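You operate a simulated robot arm through the tools that you are given. There is no shell and no other tool. Be economical: measure what you need, move in short steps, check, and stop when the job is done.

Carry out the task below with a simulated robot arm. There is one attempt and no reset: what you move stays moved.

## Task
Rinse the suds patch off the tub rim with the beaker of water.
Fine: soap dish on to the ledge beside the brown dial first, kept dry, back on the rim after; clear beaker back.
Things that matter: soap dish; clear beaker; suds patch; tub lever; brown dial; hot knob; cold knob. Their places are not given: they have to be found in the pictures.

The check looks at the end state, three seconds after you hand in, the way a careful person would. Anything else that was tipped, shoved, dropped, spilled or broken makes it a failure.

## Robot
A 6-joint arm with a two-finger parallel gripper, fixed in place. Base frame: the origin is at the foot of the arm, x ahead of it, y to its left, z up. Units: cm, rad, N and s.
With the tool pointing down near the work surface it reaches from about 40 to 86 cm from the base axis. Its first joint turns from -2.007 to 2.007 rad. Payload 4.2 kg.
The TCP is the grasp point between the finger pads, 2.3 cm short of the fingertips. In the tool frame z runs along the fingers and y along their closing line. Largest opening 9.4 cm; finger width 3.8, thickness 1; the body of the gripper, 5.4 by 9.6 cm, starts 3.9 cm behind the TCP.
Orientation is told as [roll, pitch, yaw] about the base's x, y, z axes, in that order, counted from this pose: with the fingers straight down and closing along the base's y, the tool's x points along the base's -x, its y along +y and its z along -z.

## Interface
- The arm moves only by the tool drive_tool. Its argument "series" is a list of rows, each a list of 3 entries, a list of its own where there are three numbers: the shift along the tool's x, y, z in units of 100 mm (1.0 is 100 mm), then the turn, a rotation vector about the tool's x, y, z in units of 180 degrees (1.0 is 180 degrees), then the gripper command, from -1 (fully open) to 1 (shut), values between in proportion. In form: [[[x, y, z], [rx, ry, rz], jaw], ...]. A call has 1 to 12 rows; each row is the pose to reach, as a shift and turn from the pose commanded when the call began, along the tool's axes at that moment. A call with a number of a shift or a turn outside -1 to 1 is refused whole. Each row takes 0.2 s and may step no farther than 5 cm and 0.15 rad from the row before; otherwise, or with a gripper value out of range, the whole call is refused. Where a pose cannot be reached the arm comes as near as it can. A force on the tool above 40 N (or 10 N above the force at the start of the call, whichever is more), or a blocked arm, ends the call early, and 0.2 s more pass. Each finger travels about 10.8 cm/s and halts on what it meets, pressing with about 20 N; the grip force reading is that of the motor and also rises with nothing between the fingers. The clock runs only during rows and for 0.2 s after the last one: add rows that repeat a pose to give the fingers time. The reply holds the time, the measured pose of the TCP, the force on the tool along the base axes, the opening and the grip force, in the units named above and with some noise, and new pictures: "pictures" is both (left out), scene, wrist or none.
- Cameras (640 x 400 px; columns grow to the right, rows downward): "scene" is fixed at [5.78, 50.19, 123.99]; the picture's right is [-0.52, -0.85, 0.00], its down [-0.71, 0.43, -0.56] and it looks along [0.48, -0.29, -0.83] (base axes); focal length 375 px, centre (320, 200). "wrist" rides on the gripper at [-3.9, 0, -4.4] in the tool frame; the picture's right is [0.00, -1.00, 0.00], its down [0.97, 0.00, -0.24] and it looks along [0.24, 0.00, 0.97] (tool axes); focal length 218 px, centre (320, 200).
- move_column(by): slides the trunk up (or, below 0, down) by that many cm; the arm rides with it, the base frame stays. It gives what a move gives, with no picture.
- pixel_to_xyz(camera, pixels): there is no depth. For up to 12 entries [column, row, z] of the newest picture of that camera ("zoom" is the newest enlarged one), the place [x, y] in the base frame at which the ray of that pixel passes the height z, good to about 0.3 cm, but the place of the scene camera against the robot may be out by one fixed shift of up to 1.8 cm in any direction. No time passes.
- zoom(camera, box): a new picture of the part [left, top, right, bottom] of that camera's present view, enlarged. No time passes.
- hand_in(): hands the job in; it is judged then, once.

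Keep the steps short. Do not move on a guess: measure, check each grasp and each placing, and mend mistakes. In all there are 80 turns and 150 pictures (those below and enlarged ones count). Leave the gripper open and the arm clear of the work at the hand-in unless told otherwise, and finish with a single line.

The tools are called after "Emit:" as name(argument=value, ...) on one line, values as JSON. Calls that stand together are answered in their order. drive_tool: Moves the arm, as the interface text tells. Its arguments: {"type":"object","properties":{"series":{"type":"array"},"pictures":{"type":"string","enum":["both","scene","wrist","none"]}},"required":["series"]} The other tools are called the same way: move_column (by) slides the trunk up or down; pixel_to_xyz (camera, pixels) gives the place at which the rays of pixels pass given heights; zoom (camera, box) takes an enlarged picture of a part of a camera's view; hand_in () hands the job in.

At the start:

```text
time_s: 0.0
position: [29.58, 30.81, 77.85]
tcp_rot: [0.0, 0.0, -0.016]
contact_force: [0.1, -0.7, 0.6]
opening: 9.4
grip_force: 0.0
trunk travel left (down, up): [-47.5, 51.5]
```

scene: 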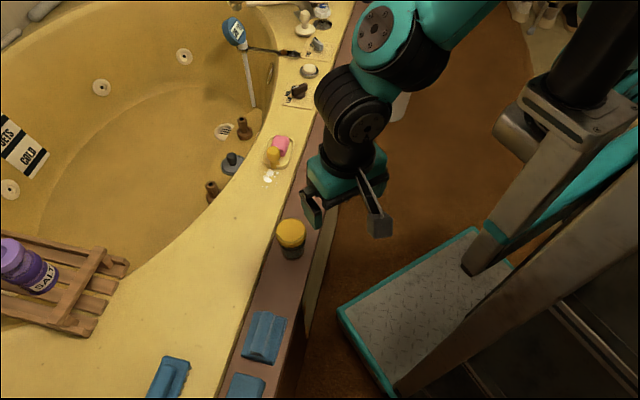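
wrist: 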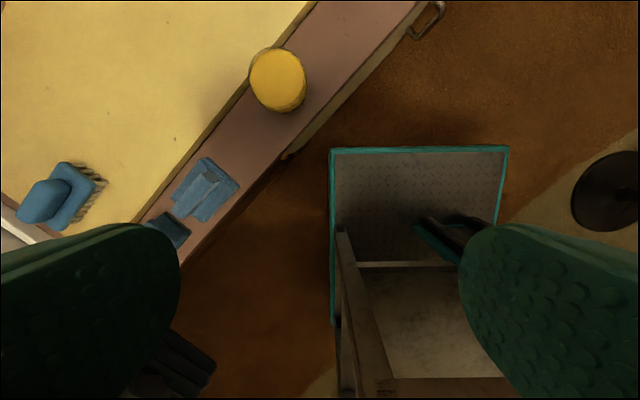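

I see a pink/yellow soap dish near (278,150), a white patch near (268,180), and a jar with a yellow lid at (291,238). I'll enlarge these areas first.

Emit:
zoom(camera="scene", box=[200, 110, 360, 210])

Emit:
zoom(camera="scene", box=[220, 0, 380, 100])

Emit:
zoom(camera="scene", box=[220, 200, 380, 300])

```text
4.00 times, centred on (280, 160) of scene
```

zoom: 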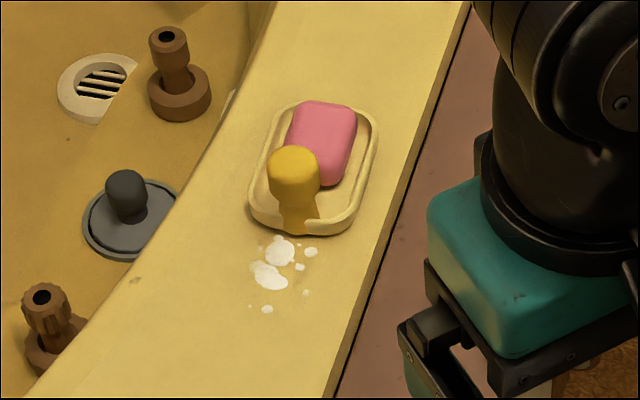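

```text
4.00 times, centred on (300, 50) of scene
```

zoom: 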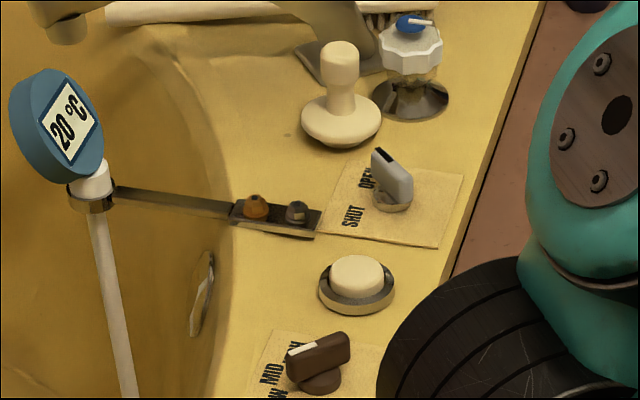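

```text
4.00 times, centred on (300, 250) of scene
```

zoom: 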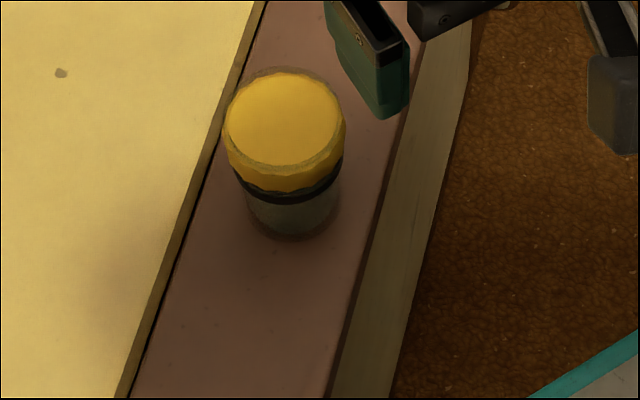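

I'll measure the main places at the work surface height. The jar needs a closer look too: it seems to be a clear vessel with a yellow lid.

Emit:
pixel_to_xyz(camera="scene", pixels=[[279, 152, 47], [269, 178, 47], [291, 252, 47], [300, 95, 47], [308, 70, 47], [318, 45, 47], [317, 20, 47], [305, 25, 47], [263, 340, 47], [320, 118, 47], [270, 257, 47], [316, 257, 47]])

Emit:
pixel_to_xyz(camera="wrist", pixels=[[278, 80, 47], [278, 80, 55], [205, 190, 47], [310, 5, 47], [420, 5, 47], [190, 145, 47], [290, 155, 47]])

Emit:
zoom(camera="wrist", box=[200, 20, 360, 120])

```text
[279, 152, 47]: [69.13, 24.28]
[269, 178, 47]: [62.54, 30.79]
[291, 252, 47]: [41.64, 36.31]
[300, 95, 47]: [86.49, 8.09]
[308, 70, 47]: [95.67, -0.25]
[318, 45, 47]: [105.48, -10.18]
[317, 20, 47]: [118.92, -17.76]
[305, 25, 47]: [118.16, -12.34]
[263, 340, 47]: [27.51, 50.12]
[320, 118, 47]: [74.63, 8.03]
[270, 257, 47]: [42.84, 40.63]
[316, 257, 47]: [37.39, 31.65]
```

```text
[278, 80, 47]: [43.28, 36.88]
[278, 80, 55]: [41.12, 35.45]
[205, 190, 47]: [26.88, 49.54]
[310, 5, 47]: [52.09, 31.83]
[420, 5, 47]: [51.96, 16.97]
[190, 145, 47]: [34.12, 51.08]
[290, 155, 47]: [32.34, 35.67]
```

```text
4.00 times, centred on (280, 70) of wrist
```

zoom: 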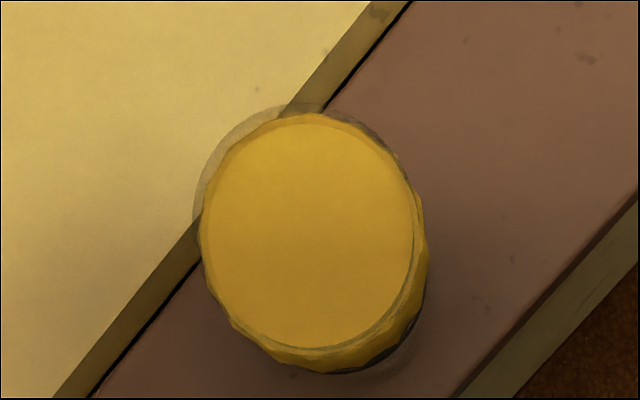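

The jar is on the pink ledge, and the soap dish and suds are on the yellow rim. I'll move ahead in +x and a little in −y at this height to see the rim and the ledge by the dial with the wrist camera.

Emit:
drive_tool(series=[[[-0.4, 0, 0], [0, 0, 0], -1], [[-0.8, 0, 0], [0, 0, 0], -1], [[-1, 0, 0], [0, 0, 0], -1]], pictures="wrist")

Emit:
drive_tool(series=[[[-0.4, -0.3, 0], [0, 0, 0], -1], [[-0.8, -0.6, 0], [0, 0, 0], -1], [[-1, -1, 0], [0, 0, 0], -1]], pictures="both")

```text
time_s: 0.8
position: [39.66, 30.72, 77.9]
tcp_rot: [0.001, 0.001, -0.014]
contact_force: [-0.7, -0.8, 0.0]
opening: 9.39
grip_force: 0.0
trunk travel left (down, up): [-47.5, 51.5]
```

wrist: 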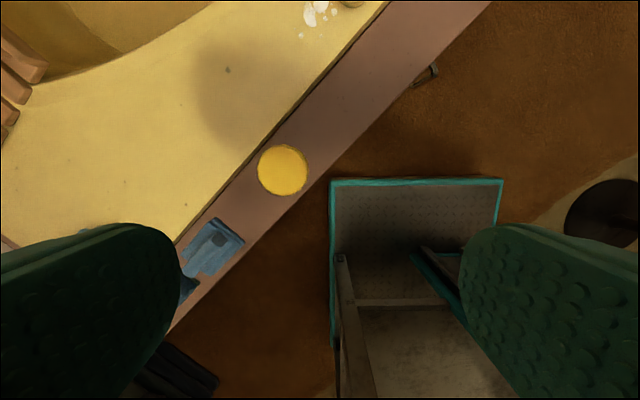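

```text
time_s: 1.6
position: [49.59, 20.71, 77.94]
tcp_rot: [-0.003, 0.002, -0.015]
contact_force: [-0.6, 0.5, 0.1]
opening: 9.38
grip_force: 0.1
trunk travel left (down, up): [-47.5, 51.5]
```

scene: 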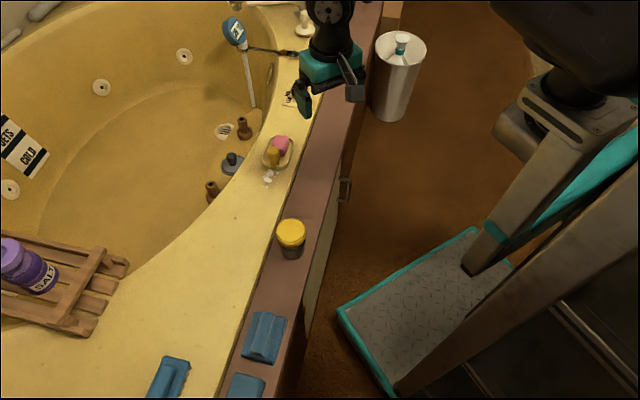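
wrist: 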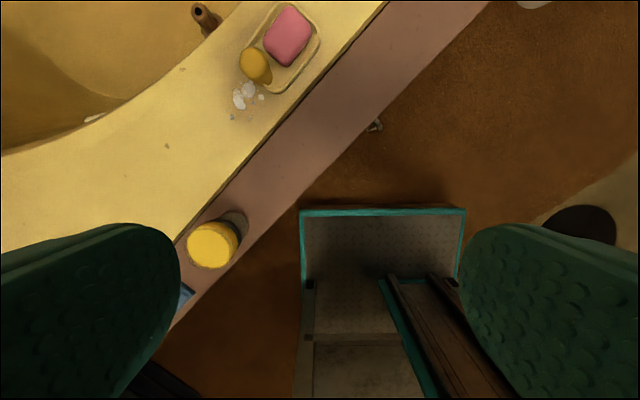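

I'll enlarge the jar and the soap dish from here.

Emit:
zoom(camera="wrist", box=[160, 190, 288, 270])

Emit:
zoom(camera="wrist", box=[200, 0, 360, 120])

Emit:
zoom(camera="scene", box=[260, 60, 388, 140])

Emit:
pixel_to_xyz(camera="wrist", pixels=[[227, 227, 47], [212, 245, 57], [232, 212, 47], [187, 245, 57], [237, 245, 57], [255, 65, 47], [250, 95, 47], [300, 45, 47], [384, 5, 47]])

```text
5.00 times, centred on (224, 230) of wrist
```

zoom: 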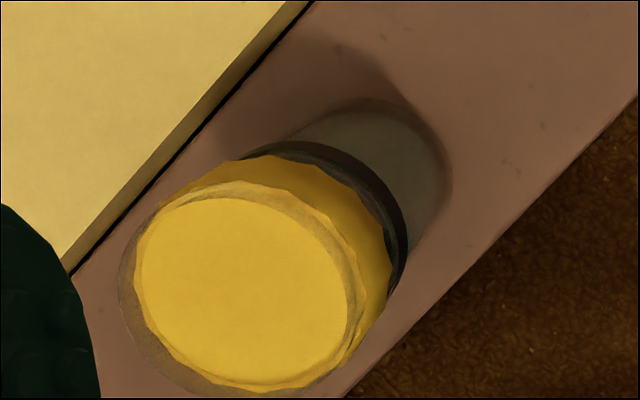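

```text
3.33 times, centred on (280, 60) of wrist
```

zoom: 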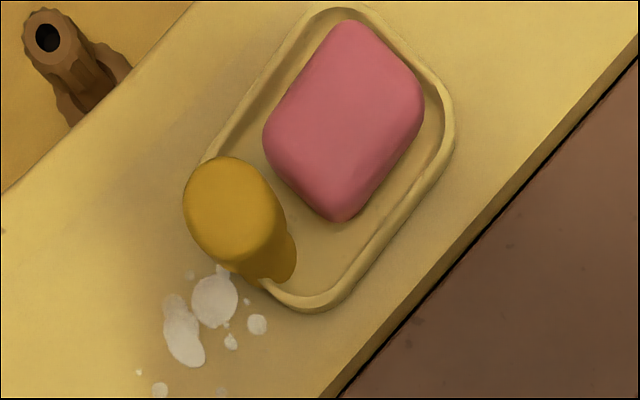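

```text
5.00 times, centred on (324, 100) of scene
```

zoom: 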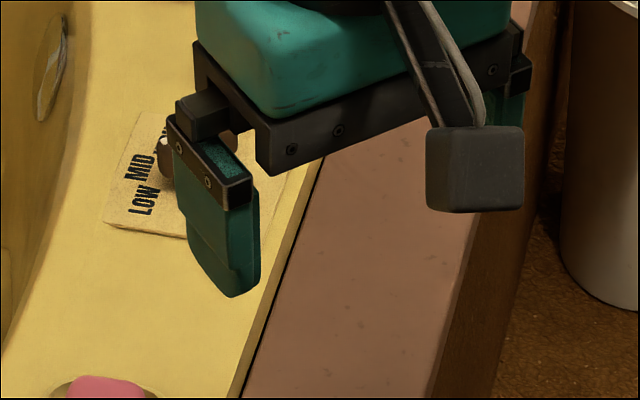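

```text
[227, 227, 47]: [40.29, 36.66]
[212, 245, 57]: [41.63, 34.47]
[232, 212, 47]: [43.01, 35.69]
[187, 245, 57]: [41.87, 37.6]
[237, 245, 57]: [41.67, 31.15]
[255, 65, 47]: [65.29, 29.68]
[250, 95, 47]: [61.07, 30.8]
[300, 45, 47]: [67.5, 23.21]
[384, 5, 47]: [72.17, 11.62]
```

The dish is on the rim at about (66,25) and has a yellow knob. The suds lie right by its end at about (61,31). The ledge by the dial looks empty. The yellow top of the jar isn't clear yet, so I'll lower the trunk and tilt the wrist for an oblique view.

Emit:
drive_tool(series=[[[-0.1, 0.2, 0], [0, 0.0417, 0], -1], [[-0.2, 0.4, 0], [0, 0.0833, 0], -1], [[-0.3, 0.6, 0], [0, 0.125, 0], -1], [[-0.4, 0.8, 0], [0, 0.167, 0], -1], [[-0.5, 0.9, 0], [0, 0.208, 0], -1], [[-0.6, 1.0, 0], [0, 0.25, 0], -1]], pictures="none")

Emit:
move_column(by=-10)

Emit:
zoom(camera="wrist", box=[0, 0, 640, 400])

```text
time_s: 3.0
position: [52.11, 27.79, 76.6]
tcp_rot: [0.002, 0.673, -0.018]
contact_force: [-0.1, -0.1, 0.7]
opening: 9.41
grip_force: 0.0
out of reach, approached as far as the arm can: row 5, 6
trunk travel left (down, up): [-47.5, 51.5]
```

```text
time_s: 4.3
position: [52.05, 27.74, 66.54]
tcp_rot: [0.004, 0.674, -0.017]
contact_force: [-0.5, 0.1, 0.6]
opening: 9.41
grip_force: 0.2
trunk travel left (down, up): [-37.5, 61.5]
```

```text
1.00 times, centred on (320, 200) of wrist
```

zoom: 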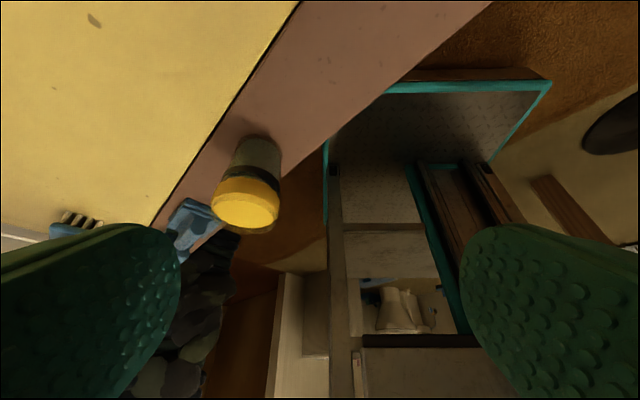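

Emit:
zoom(camera="wrist", box=[182, 120, 310, 240])

Emit:
pixel_to_xyz(camera="wrist", pixels=[[258, 145, 47], [230, 145, 47], [286, 145, 47], [245, 205, 55], [245, 205, 57], [245, 205, 59], [212, 205, 57], [279, 205, 57]])

```text
3.33 times, centred on (246, 180) of wrist
```

zoom: 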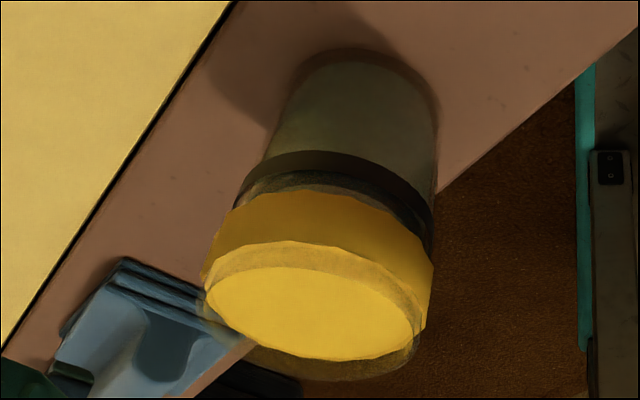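

```text
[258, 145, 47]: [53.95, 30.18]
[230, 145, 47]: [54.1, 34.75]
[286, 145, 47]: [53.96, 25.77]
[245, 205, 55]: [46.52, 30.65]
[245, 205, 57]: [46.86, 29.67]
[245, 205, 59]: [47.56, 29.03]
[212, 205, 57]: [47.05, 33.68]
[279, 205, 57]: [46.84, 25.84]
```

The jar has a clear outer wall, a dark band and a yellow top. I'll enlarge it more.

Emit:
zoom(camera="wrist", box=[205, 165, 285, 240])

Emit:
zoom(camera="scene", box=[268, 210, 316, 265])

```text
5.33 times, centred on (245, 202) of wrist
```

zoom: 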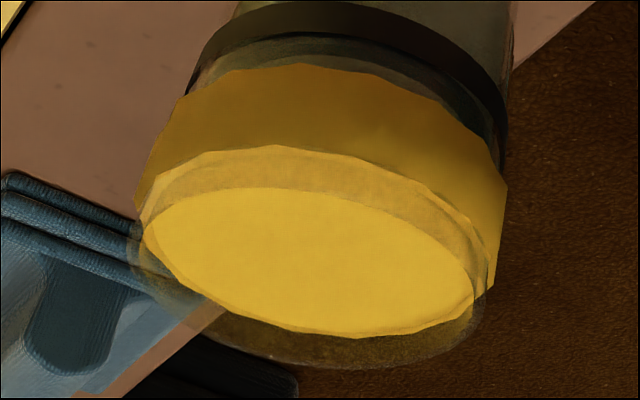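

```text
7.27 times, centred on (292, 238) of scene
```

zoom: 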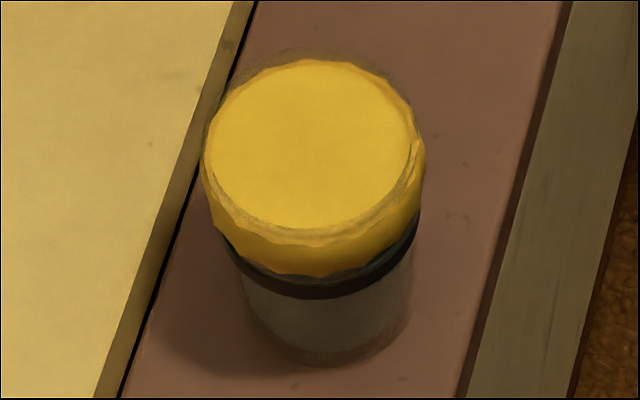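

The yellow part looks like a lid on a clear beaker, at about (41,35.3) with its top near z 56. I'll deal with that later. Now I'll level the tool and go above the soap dish for a top view.

Emit:
drive_tool(series=[[[-0.1, 0, -0.08], [0, -0.0357, 0], -1], [[-0.2, 0, -0.16], [0, -0.0714, 0], -1], [[-0.31, 0, -0.25], [0, -0.107, 0], -1], [[-0.41, 0, -0.33], [0, -0.1427, 0], -1], [[-0.51, 0, -0.41], [0, -0.1784, 0], -1], [[-0.62, 0, -0.5], [0, -0.214, 0], -1]], pictures="none")

Emit:
drive_tool(series=[[[-0.4, -0.1, 0], [0, 0, 0], -1], [[-0.8, -0.3, 0], [0, 0, 0], -1]], pictures="both")

```text
time_s: 5.7
position: [60.08, 27.59, 66.79]
tcp_rot: [0.002, 0.001, -0.018]
contact_force: [-0.6, -0.2, 0.5]
opening: 9.41
grip_force: 0.1
trunk travel left (down, up): [-37.5, 61.5]
```

```text
time_s: 6.3
position: [68.0, 24.61, 66.56]
tcp_rot: [0.004, -0.001, -0.018]
contact_force: [-0.5, -0.4, 0.6]
opening: 9.35
grip_force: 0.0
trunk travel left (down, up): [-37.5, 61.5]
```

scene: 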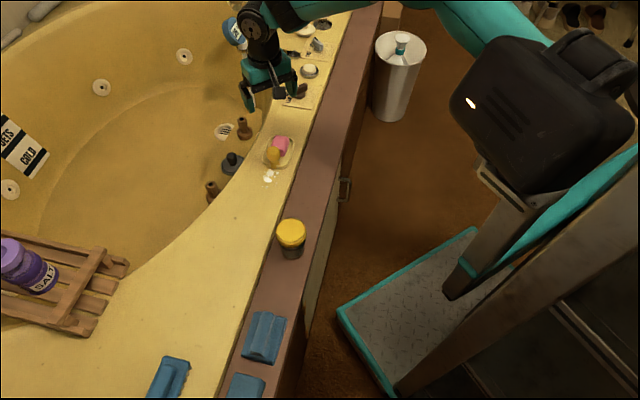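
wrist: 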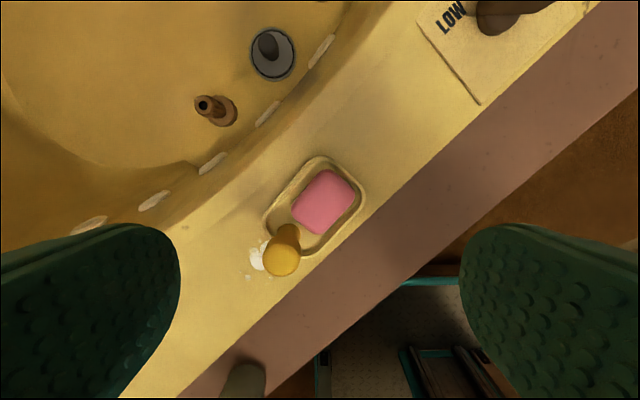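

I'm above the dish now. I'll enlarge it and measure the dish outline, knob, ledge edges and dial card.

Emit:
zoom(camera="wrist", box=[230, 140, 390, 290])

Emit:
pixel_to_xyz(camera="wrist", pixels=[[318, 160, 47], [363, 187, 47], [264, 218, 47], [308, 255, 47], [289, 236, 48], [282, 258, 52], [258, 257, 47], [482, 103, 47], [400, 167, 47], [560, 165, 47], [384, 267, 47], [500, 15, 47]])

```text
2.67 times, centred on (310, 215) of wrist
```

zoom: 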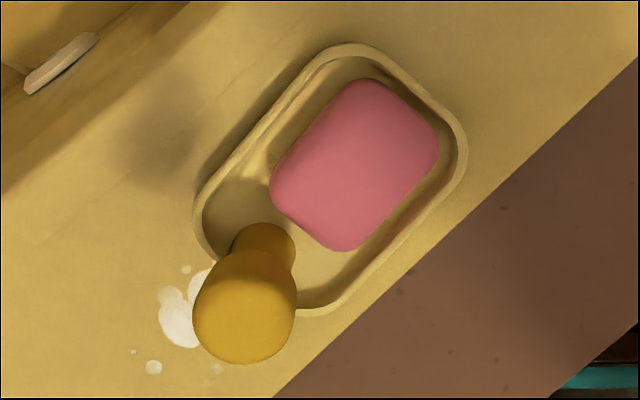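

```text
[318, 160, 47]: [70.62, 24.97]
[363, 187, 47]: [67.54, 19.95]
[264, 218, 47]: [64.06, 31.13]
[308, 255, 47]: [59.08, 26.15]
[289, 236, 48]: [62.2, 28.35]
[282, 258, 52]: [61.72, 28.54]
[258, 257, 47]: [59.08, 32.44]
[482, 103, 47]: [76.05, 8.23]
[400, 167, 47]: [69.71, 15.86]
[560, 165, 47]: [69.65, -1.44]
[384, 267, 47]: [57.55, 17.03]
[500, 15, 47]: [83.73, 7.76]
```

I make the knob axis about (62.7,28.1) with its top near z 54. The dish's long axis runs along (−0.73,0.68), and the soap sits about 2 cm from the knob. I'll turn the jaws so they close across the dish, move above the knob, then lower the trunk by 8 and check.

Emit:
drive_tool(series=[[[0.11, 0.07, 0], [0, 0, 0.0466], -1], [[0.22, 0.15, 0], [0, 0, 0.0932], -1], [[0.34, 0.23, 0], [0, 0, 0.14], -1], [[0.45, 0.31, 0], [0, 0, 0.186], -1], [[0.565, 0.385, 0], [0, 0, 0.233], -0.3]], pictures="none")

Emit:
drive_tool(series=[[[0, 0, 0.4], [0, 0, 0], -0.3], [[0, 0, 0.8], [0, 0, 0], -0.3]], pictures="both")

```text
time_s: 7.5
position: [62.47, 28.41, 66.7]
tcp_rot: [0.002, 0.002, -0.753]
contact_force: [-0.7, -0.6, -1.0]
opening: 6.11
grip_force: 0.1
trunk travel left (down, up): [-37.5, 61.5]
```

```text
time_s: 8.1
position: [62.46, 28.4, 58.77]
tcp_rot: [0.002, 0.002, -0.751]
contact_force: [0.2, -0.7, 0.9]
opening: 6.1
grip_force: 0.1
trunk travel left (down, up): [-37.5, 61.5]
```

scene: 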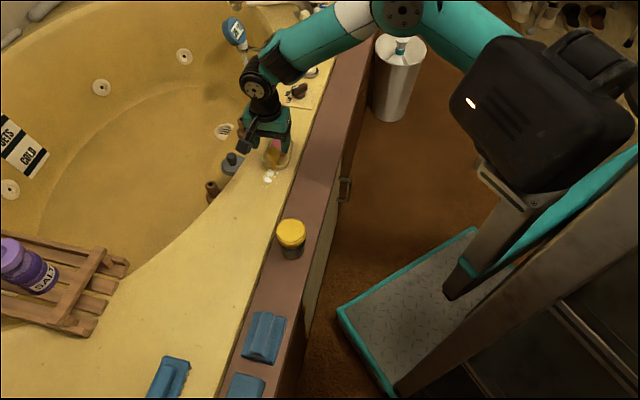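
wrist: 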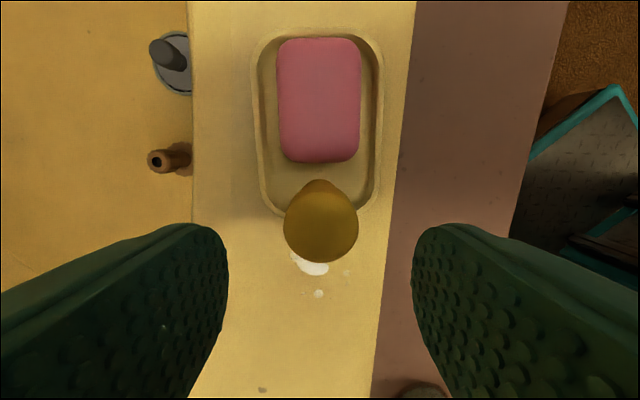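

The knob is centred between the jaws (column 321) and the soap is about 3 cm from the finger centre. I'll lower 6.5 cm and close.

Emit:
drive_tool(series=[[[0.02, 0, 0.3], [0, 0, 0], -0.3], [[0.02, 0, 0.65], [0, 0, 0], -0.3], [[0.02, 0, 0.65], [0, 0, 0], 0.3], [[0.02, 0, 0.65], [0, 0, 0], 1], [[0.02, 0, 0.65], [0, 0, 0], 1]], pictures="wrist")

```text
time_s: 8.8
position: [62.65, 28.97, 52.95]
tcp_rot: [0.018, 0.002, -0.749]
contact_force: [-1.1, -2.3, 15.2]
opening: 3.37
grip_force: 0.8
trunk travel left (down, up): [-37.5, 61.5]
stopped in row 3: the force on the tool passed its limit (the readings are from after the stop); the commanded pose is now the measured one
```

wrist: 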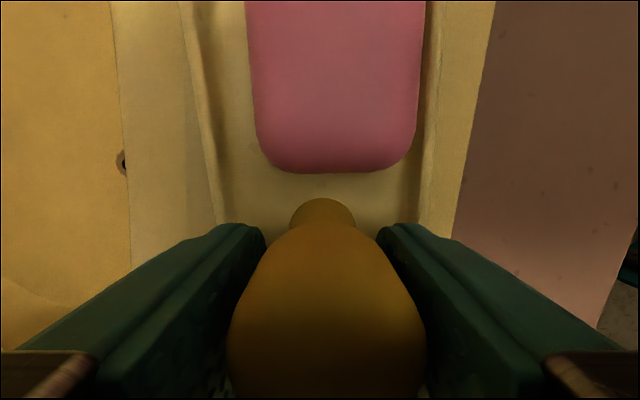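

The force rose at z 52.95, so the fingertips probably touched the dish's side walls. I'll ease up 0.4 cm and close.

Emit:
drive_tool(series=[[[0, 0, -0.04], [0, 0, 0], -0.1], [[0, 0, -0.04], [0, 0, 0], -0.1]], pictures="wrist")

```text
time_s: 9.4
position: [62.6, 28.74, 53.21]
tcp_rot: [0.013, 0.003, -0.75]
contact_force: [0.2, 1.2, -0.3]
opening: 5.18
grip_force: 0.1
trunk travel left (down, up): [-37.5, 61.5]
```

wrist: 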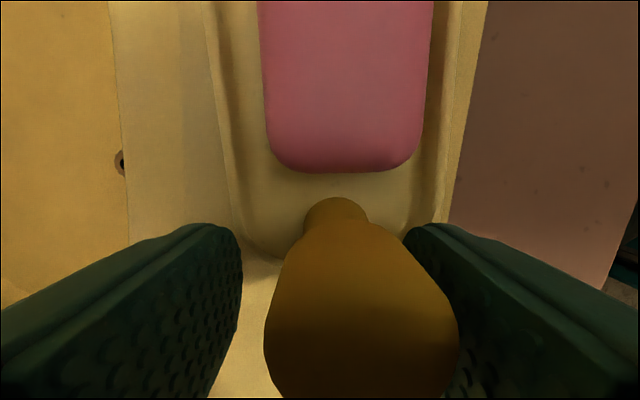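

I'm clear of contact (force about 0), but the knob sits right of centre (column 362), about 0.5 cm. I'll shift −y by 0.5 cm and close at this height.

Emit:
drive_tool(series=[[[0, -0.05, 0], [0, 0, 0], -0.1], [[0, -0.05, 0], [0, 0, 0], 0.2], [[0, -0.05, 0], [0, 0, 0], 0.5], [[0, -0.05, 0], [0, 0, 0], 1], [[0, -0.05, 0], [0, 0, 0], 1]], pictures="both")

```text
time_s: 10.7
position: [62.16, 28.42, 53.07]
tcp_rot: [0.012, 0.002, -0.753]
contact_force: [-0.2, -0.1, -0.5]
opening: 3.11
grip_force: 19.9
trunk travel left (down, up): [-37.5, 61.5]
```

scene: 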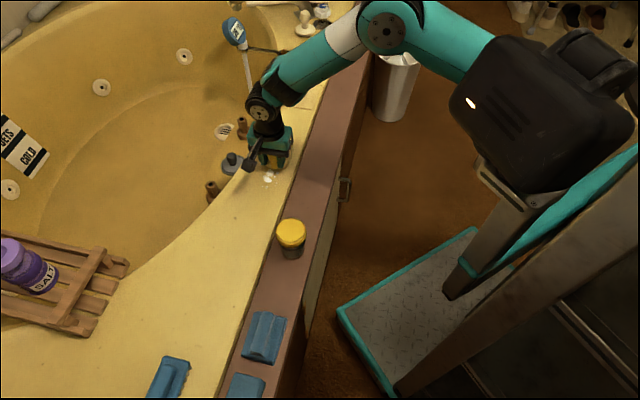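
wrist: 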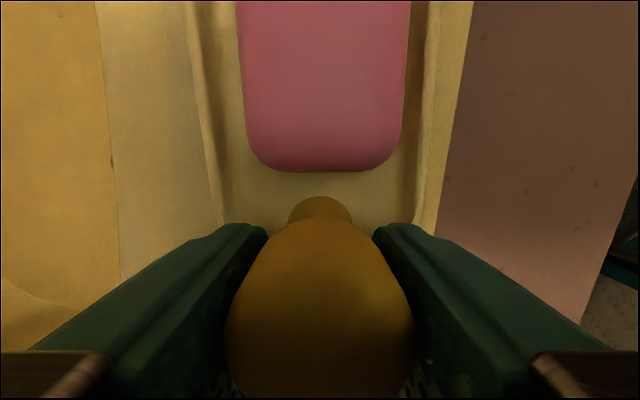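

The knob is gripped (opening 3.11, 20 N). I'll lift 3 cm slowly and check for sag.

Emit:
drive_tool(series=[[[0, 0, -0.05], [0, 0, 0], 1], [[0, 0, -0.12], [0, 0, 0], 1], [[0, 0, -0.2], [0, 0, 0], 1], [[0, 0, -0.3], [0, 0, 0], 1], [[0, 0, -0.3], [0, 0, 0], 1]], pictures="both")

Emit:
zoom(camera="scene", box=[220, 110, 348, 200])

```text
time_s: 11.8
position: [62.11, 28.48, 56.08]
tcp_rot: [0.013, 0.002, -0.751]
contact_force: [0.9, -0.7, -1.0]
opening: 3.12
grip_force: 20.1
trunk travel left (down, up): [-37.5, 61.5]
```

scene: 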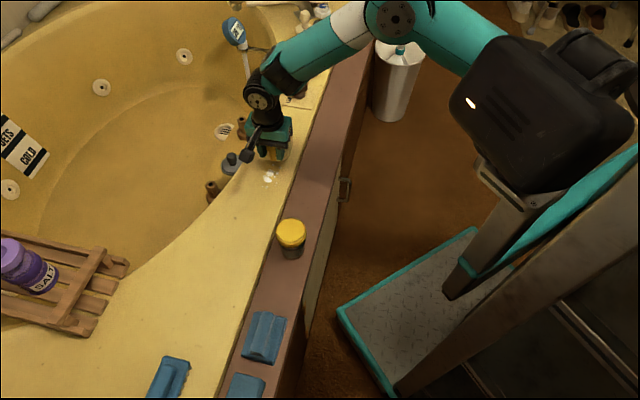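
wrist: 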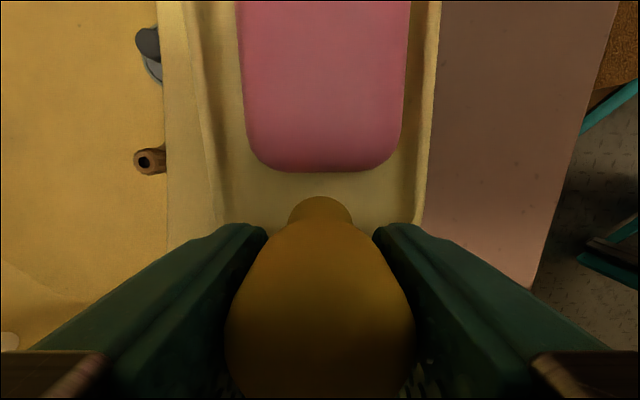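

```text
4.44 times, centred on (284, 155) of scene
```

zoom: 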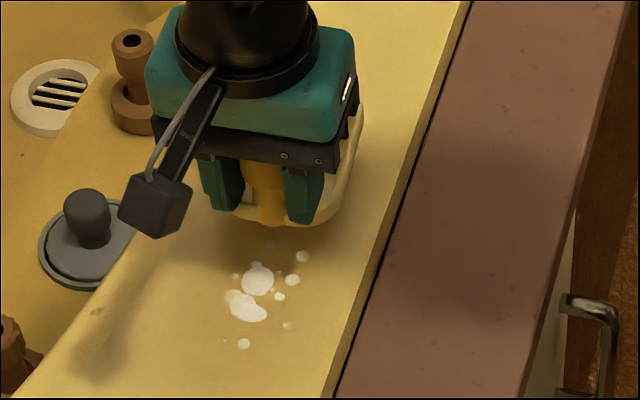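

The dish is up and hanging level, and more suds show where it stood. I'll lift further to z≈62 and move along toward the ledge by the dial, measuring the ledge edges as I go.

Emit:
drive_tool(series=[[[0, -0.2, -0.2], [0, 0, 0], 1], [[-0.2, -0.4, -0.4], [0, 0, 0], 1], [[-0.4, -0.6, -0.6], [0, 0, 0], 1], [[-0.6, -0.8, -0.6], [0, 0, 0], 1], [[-0.8, -1.0, -0.6], [0, 0, 0], 1], [[-1.0, -1.0, -0.6], [0, 0, 0], 1]], pictures="both")

Emit:
zoom(camera="scene", box=[240, 40, 400, 140])

```text
time_s: 13.2
position: [62.62, 14.37, 61.98]
tcp_rot: [0.013, 0.001, -0.751]
contact_force: [0.2, 0.5, -1.2]
opening: 3.14
grip_force: 20.0
trunk travel left (down, up): [-37.5, 61.5]
```

scene: 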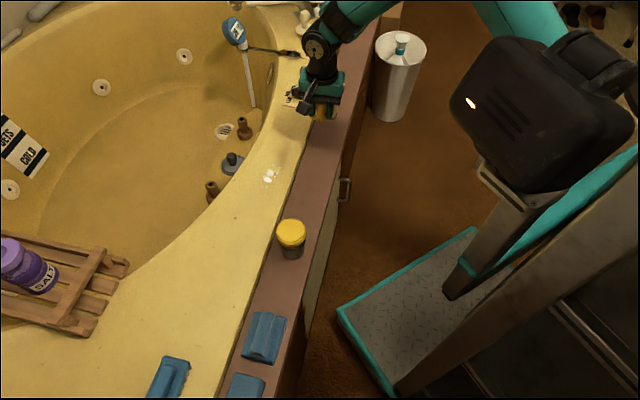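
wrist: 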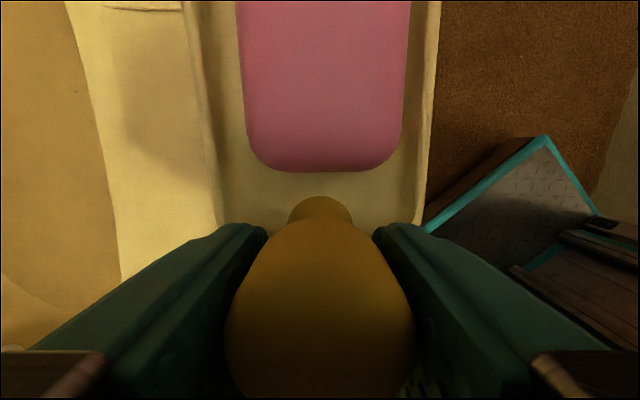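

```text
4.00 times, centred on (320, 90) of scene
```

zoom: 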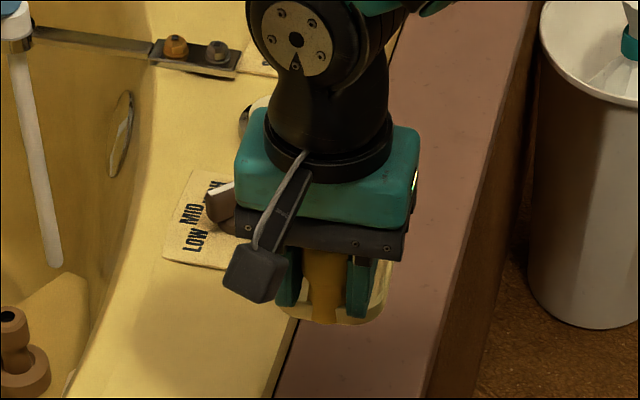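

The ledge spans x+y ≈ 69 to 84.5, with centre about 76.7. The dial is near (84.5,7), so the dish centre should go at about (77,−0.4) and the TCP at about (74,2.5). I'll move along the ledge.

Emit:
drive_tool(series=[[[-0.3, 0, 0], [0, 0, 0], 1], [[-0.6, -0.02, 0], [0, 0, 0], 1], [[-0.8, -0.04, 0], [0, 0, 0], 1], [[-1.0, -0.05, 0], [0, 0, 0], 1]], pictures="none")

Emit:
drive_tool(series=[[[-0.3, -0.02, 0], [0, 0, 0], 1], [[-0.5, -0.03, 0], [0, 0, 0], 1], [[-0.64, -0.04, 0], [0, 0, 0], 1]], pictures="both")

Emit:
zoom(camera="scene", box=[240, 30, 400, 130])

```text
time_s: 14.2
position: [69.71, 7.12, 61.97]
tcp_rot: [0.012, 0.002, -0.752]
contact_force: [0.2, 0.7, -2.0]
opening: 3.14
grip_force: 20.2
trunk travel left (down, up): [-37.5, 61.5]
```

```text
time_s: 15.1
position: [73.89, 2.4, 61.97]
tcp_rot: [0.013, 0.002, -0.749]
contact_force: [0.0, 0.6, -1.4]
opening: 3.12
grip_force: 20.3
trunk travel left (down, up): [-37.5, 61.5]
```

scene: 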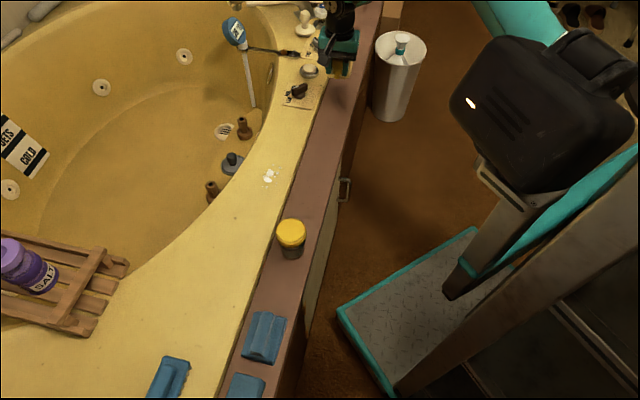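
wrist: 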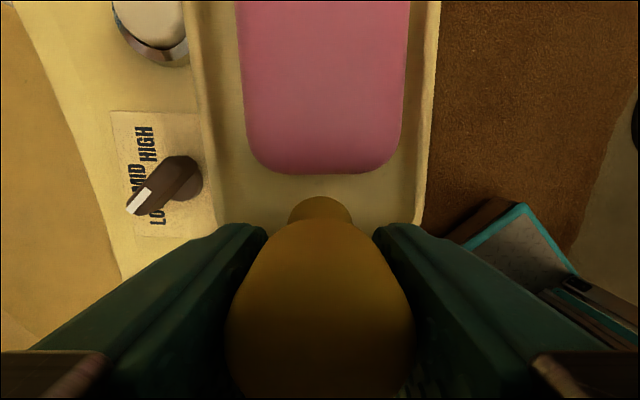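

```text
4.00 times, centred on (320, 80) of scene
```

zoom: 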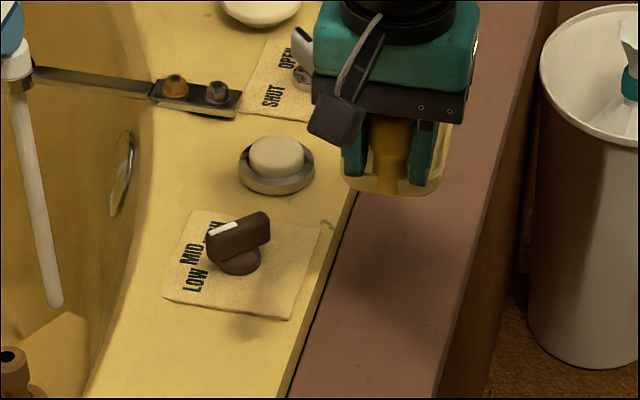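

I'll measure the dial and the ledge edges from both cameras' current pictures.

Emit:
pixel_to_xyz(camera="wrist", pixels=[[182, 178, 48], [160, 40, 48], [432, 100, 47], [210, 225, 47]])

Emit:
pixel_to_xyz(camera="scene", pixels=[[299, 95, 48], [322, 104, 47], [330, 78, 47], [356, 106, 47], [370, 76, 47], [269, 177, 47]])

```text
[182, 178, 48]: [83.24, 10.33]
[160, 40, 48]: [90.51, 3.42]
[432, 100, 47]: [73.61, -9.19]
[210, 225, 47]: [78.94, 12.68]
```

```text
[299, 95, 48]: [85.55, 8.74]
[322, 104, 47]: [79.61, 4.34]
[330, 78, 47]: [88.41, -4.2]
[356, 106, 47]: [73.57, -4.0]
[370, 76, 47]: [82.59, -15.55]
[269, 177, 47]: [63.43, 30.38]
```

By the wrist camera the dial is at about (83.2,10.3). I'll back up 3 cm along the ledge so the dish lies directly beside it, lower to z≈55, and look.

Emit:
drive_tool(series=[[[0.15, 0, 0.1], [0, 0, 0], 1], [[0.31, 0, 0.3], [0, 0, 0], 1], [[0.31, 0, 0.5], [0, 0, 0], 1], [[0.31, 0, 0.7], [0, 0, 0], 1]], pictures="both")

Emit:
zoom(camera="scene", box=[270, 50, 390, 130])

```text
time_s: 16.1
position: [71.75, 4.58, 54.95]
tcp_rot: [0.013, 0.002, -0.753]
contact_force: [-0.1, -0.5, -1.5]
opening: 3.12
grip_force: 19.8
trunk travel left (down, up): [-37.5, 61.5]
```

scene: 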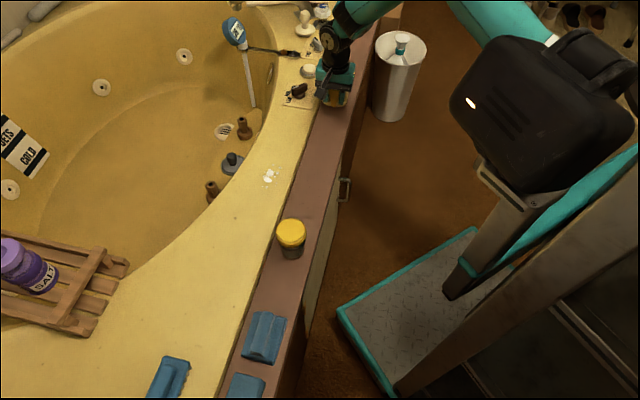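
wrist: 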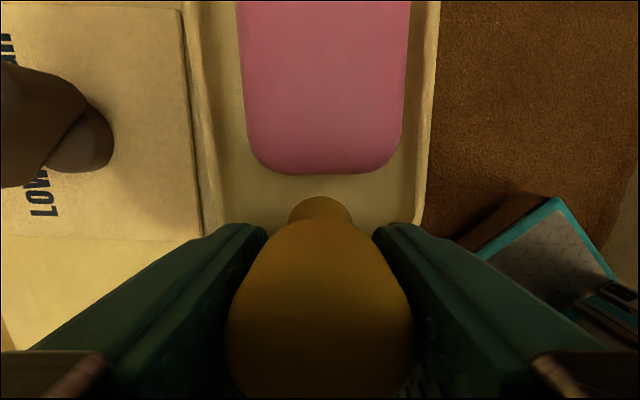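

```text
5.00 times, centred on (330, 90) of scene
```

zoom: 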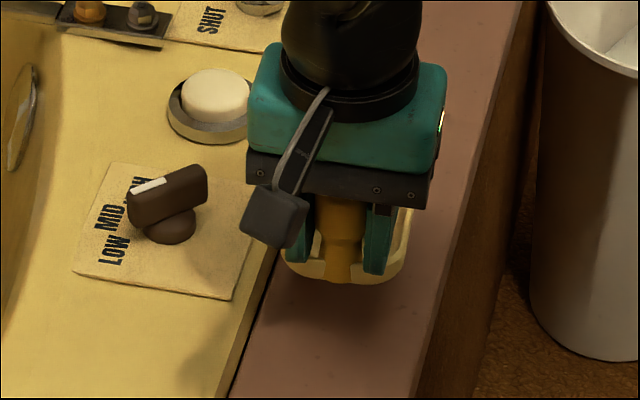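

The dish is centred over the ledge beside the dial. I'll lower 1.6 cm and check the force, then continue in small steps.

Emit:
drive_tool(series=[[[0, 0, 0.06], [0, 0, 0], 1], [[0, 0, 0.12], [0, 0, 0], 1], [[0, 0, 0.16], [0, 0, 0], 1]], pictures="none")

Emit:
drive_tool(series=[[[0, 0, 0.04], [0, 0, 0], 1]], pictures="none")

Emit:
zoom(camera="scene", box=[270, 50, 390, 130])

```text
time_s: 16.9
position: [71.93, 4.61, 53.39]
tcp_rot: [0.014, 0.002, -0.75]
contact_force: [-0.3, 1.0, -1.7]
opening: 3.08
grip_force: 19.6
trunk travel left (down, up): [-37.5, 61.5]
```

```text
time_s: 17.2
position: [71.72, 4.52, 52.87]
tcp_rot: [0.011, 0.002, -0.75]
contact_force: [-0.2, 0.4, -1.5]
opening: 3.13
grip_force: 19.7
trunk travel left (down, up): [-37.5, 61.5]
```

```text
5.00 times, centred on (330, 90) of scene
```

zoom: 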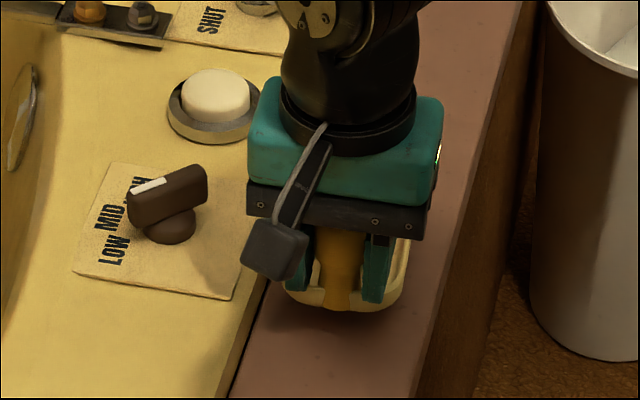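

There's no contact yet. I'll keep lowering in small steps.

Emit:
drive_tool(series=[[[0, 0, 0.04], [0, 0, 0], 1]], pictures="none")

Emit:
drive_tool(series=[[[0, 0, 0.04], [0, 0, 0], 1]], pictures="none")

Emit:
drive_tool(series=[[[0, 0, 0.03], [0, 0, 0], 1]], pictures="none")

```text
time_s: 17.6
position: [71.85, 4.52, 52.55]
tcp_rot: [0.013, 0.002, -0.75]
contact_force: [-0.2, -0.6, -1.3]
opening: 3.12
grip_force: 19.8
trunk travel left (down, up): [-37.5, 61.5]
```

```text
time_s: 18.1
position: [71.84, 4.61, 52.18]
tcp_rot: [0.013, 0.002, -0.75]
contact_force: [0.0, 0.0, -1.3]
opening: 3.11
grip_force: 20.0
trunk travel left (down, up): [-37.5, 61.5]
```

```text
time_s: 18.4
position: [71.76, 4.72, 51.95]
tcp_rot: [0.013, 0.003, -0.751]
contact_force: [0.0, 0.2, -1.6]
opening: 3.13
grip_force: 20.0
trunk travel left (down, up): [-37.5, 61.5]
```

Emit:
drive_tool(series=[[[0, 0, 0.03], [0, 0, 0], 1]], pictures="none")

Emit:
drive_tool(series=[[[0, 0, 0.03], [0, 0, 0], 1]], pictures="none")

Emit:
zoom(camera="scene", box=[270, 50, 390, 130])

```text
time_s: 18.9
position: [71.84, 4.76, 51.7]
tcp_rot: [0.013, 0.002, -0.751]
contact_force: [-0.4, 0.0, -1.8]
opening: 3.1
grip_force: 20.6
trunk travel left (down, up): [-37.5, 61.5]
```

```text
time_s: 19.2
position: [71.84, 4.52, 51.3]
tcp_rot: [0.013, 0.001, -0.751]
contact_force: [-0.6, -0.4, -1.5]
opening: 3.14
grip_force: 19.6
trunk travel left (down, up): [-37.5, 61.5]
```

```text
5.00 times, centred on (330, 90) of scene
```

zoom: 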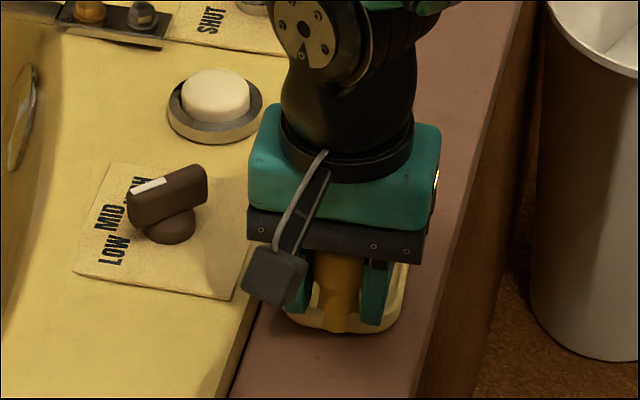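

It's still hanging (−1.5 N), so the ledge is lower than the rim. I'll go on.

Emit:
drive_tool(series=[[[0, 0, 0.03], [0, 0, 0], 1]], pictures="none")

Emit:
drive_tool(series=[[[0, 0, 0.03], [0, 0, 0], 1]], pictures="none")

Emit:
drive_tool(series=[[[0, 0, 0.03], [0, 0, 0], 1]], pictures="both")

```text
time_s: 19.6
position: [71.92, 4.66, 51.1]
tcp_rot: [0.013, 0.001, -0.751]
contact_force: [-2.3, -0.4, 9.2]
opening: 3.12
grip_force: 19.7
trunk travel left (down, up): [-37.5, 61.5]
```

```text
time_s: 20.1
position: [71.97, 4.62, 50.93]
tcp_rot: [0.017, -0.003, -0.751]
contact_force: [-4.7, 0.1, 29.1]
opening: 3.15
grip_force: 19.8
trunk travel left (down, up): [-37.5, 61.5]
```

```text
time_s: 20.4
position: [72.05, 4.8, 50.89]
tcp_rot: [0.019, 0.0, -0.753]
contact_force: [-3.0, -1.0, 18.4]
opening: 3.14
grip_force: 19.9
trunk travel left (down, up): [-37.5, 61.5]
stopped in row 1: the force on the tool passed its limit (the readings are from after the stop); the commanded pose is now the measured one
```

scene: 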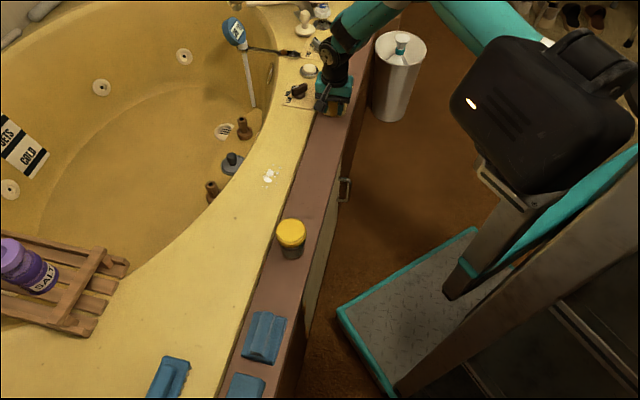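
wrist: 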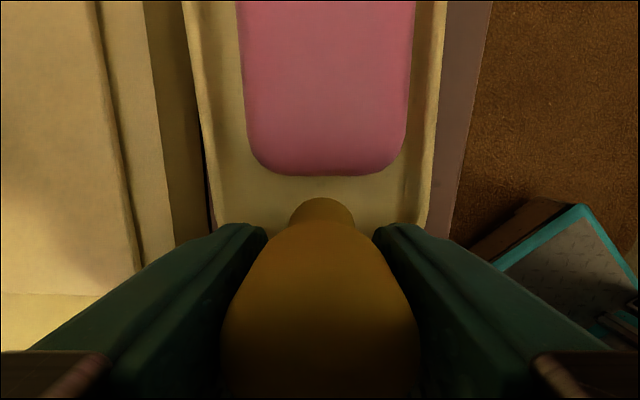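

Contact: the dish rests on the ledge, and the wrist view shows clear ledge on both sides. I'll ease up 0.15 cm to relieve the force, then open the jaws.

Emit:
drive_tool(series=[[[0, 0, -0.015], [0, 0, 0], 1], [[0, 0, -0.015], [0, 0, 0], 0.2], [[0, 0, -0.015], [0, 0, 0], -0.1], [[0, 0, -0.015], [0, 0, 0], -0.1]], pictures="none")

Emit:
drive_tool(series=[[[0, 0, -0.3], [0, 0, 0], -0.1], [[0, 0, -0.7], [0, 0, 0], -0.1], [[0, 0, -1.0], [0, 0, 0], -0.5]], pictures="both")

Emit:
zoom(camera="scene", box=[270, 50, 390, 130])

```text
time_s: 21.4
position: [72.1, 4.75, 50.91]
tcp_rot: [0.019, -0.001, -0.751]
contact_force: [2.2, 2.2, 11.0]
opening: 5.04
grip_force: 0.0
trunk travel left (down, up): [-37.5, 61.5]
```

```text
time_s: 22.2
position: [71.99, 4.53, 60.9]
tcp_rot: [0.015, 0.001, -0.751]
contact_force: [-0.9, 0.5, 0.3]
opening: 7.06
grip_force: 0.0
trunk travel left (down, up): [-37.5, 61.5]
```

scene: 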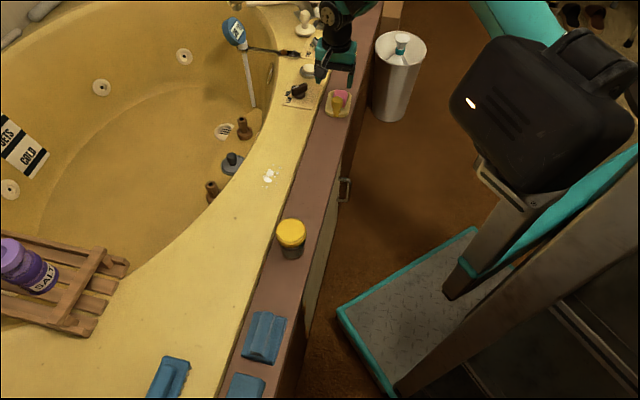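
wrist: 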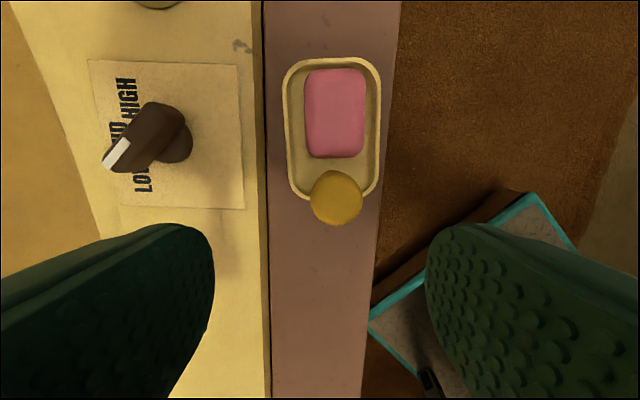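

```text
5.00 times, centred on (330, 90) of scene
```

zoom: 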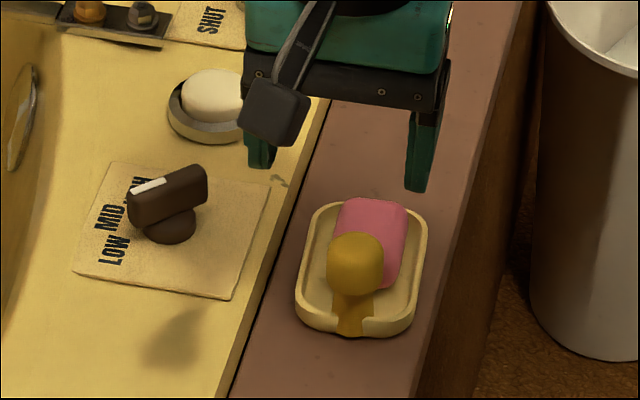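

The dish sits flat on the ledge beside the dial. Next is the beaker: I'll rise and travel back toward it, turning the tool so I can later approach it horizontally from the floor side.

Emit:
drive_tool(series=[[[0.1, 0, -0.1], [0, 0, -0.045], -1], [[0.2, 0, -0.2], [0, 0, -0.09], -1], [[0.35, 0, -0.3], [0, 0, -0.135], -1], [[0.5, 0, -0.4], [0, 0, -0.18], -1], [[0.65, 0, -0.5], [0, 0, -0.225], -1], [[0.8, 0, -0.5], [0, 0, -0.27], -1], [[0.9, 0, -0.5], [0, 0, -0.315], -1], [[1.0, 0, -0.5], [0, 0, -0.361], -1]], pictures="none")

Emit:
drive_tool(series=[[[0.33, 0.33, 0], [0, 0, 0], -1], [[0.66, 0.66, 0], [0, 0, 0], -1], [[1.0, 1.0, 0], [0, 0, 0], -1]], pictures="none")

Emit:
drive_tool(series=[[[0.3, 0.3, 0], [0, 0, -0.042], -1], [[0.6, 0.6, 0], [0, 0, -0.084], -1], [[0.8, 0.9, 0], [0, 0, -0.128], -1]], pictures="both")

```text
time_s: 24.0
position: [64.41, 11.36, 65.82]
tcp_rot: [0.007, -0.014, 0.384]
contact_force: [0.6, 0.0, -0.6]
opening: 9.41
grip_force: 0.0
trunk travel left (down, up): [-37.5, 61.5]
```

```text
time_s: 24.8
position: [51.38, 16.69, 65.67]
tcp_rot: [0.005, -0.015, 0.382]
contact_force: [-0.7, 0.2, 0.3]
opening: 9.41
grip_force: 0.0
trunk travel left (down, up): [-37.5, 61.5]
```

```text
time_s: 25.6
position: [40.67, 22.0, 65.6]
tcp_rot: [0.001, -0.018, 0.786]
contact_force: [0.3, -0.5, -0.9]
opening: 9.37
grip_force: 0.0
trunk travel left (down, up): [-37.5, 61.5]
```

scene: 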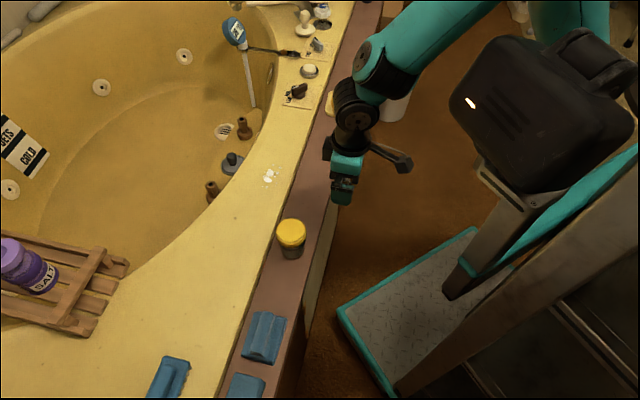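
wrist: 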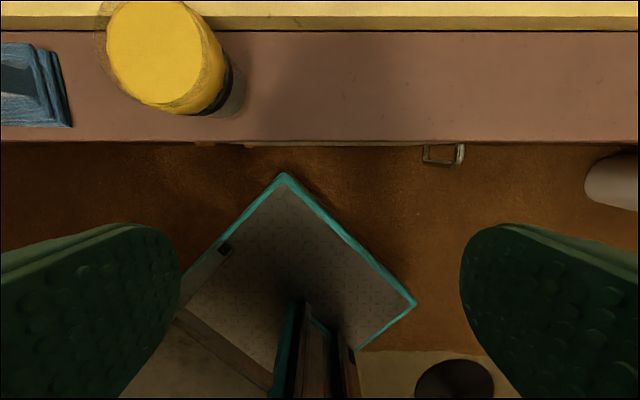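

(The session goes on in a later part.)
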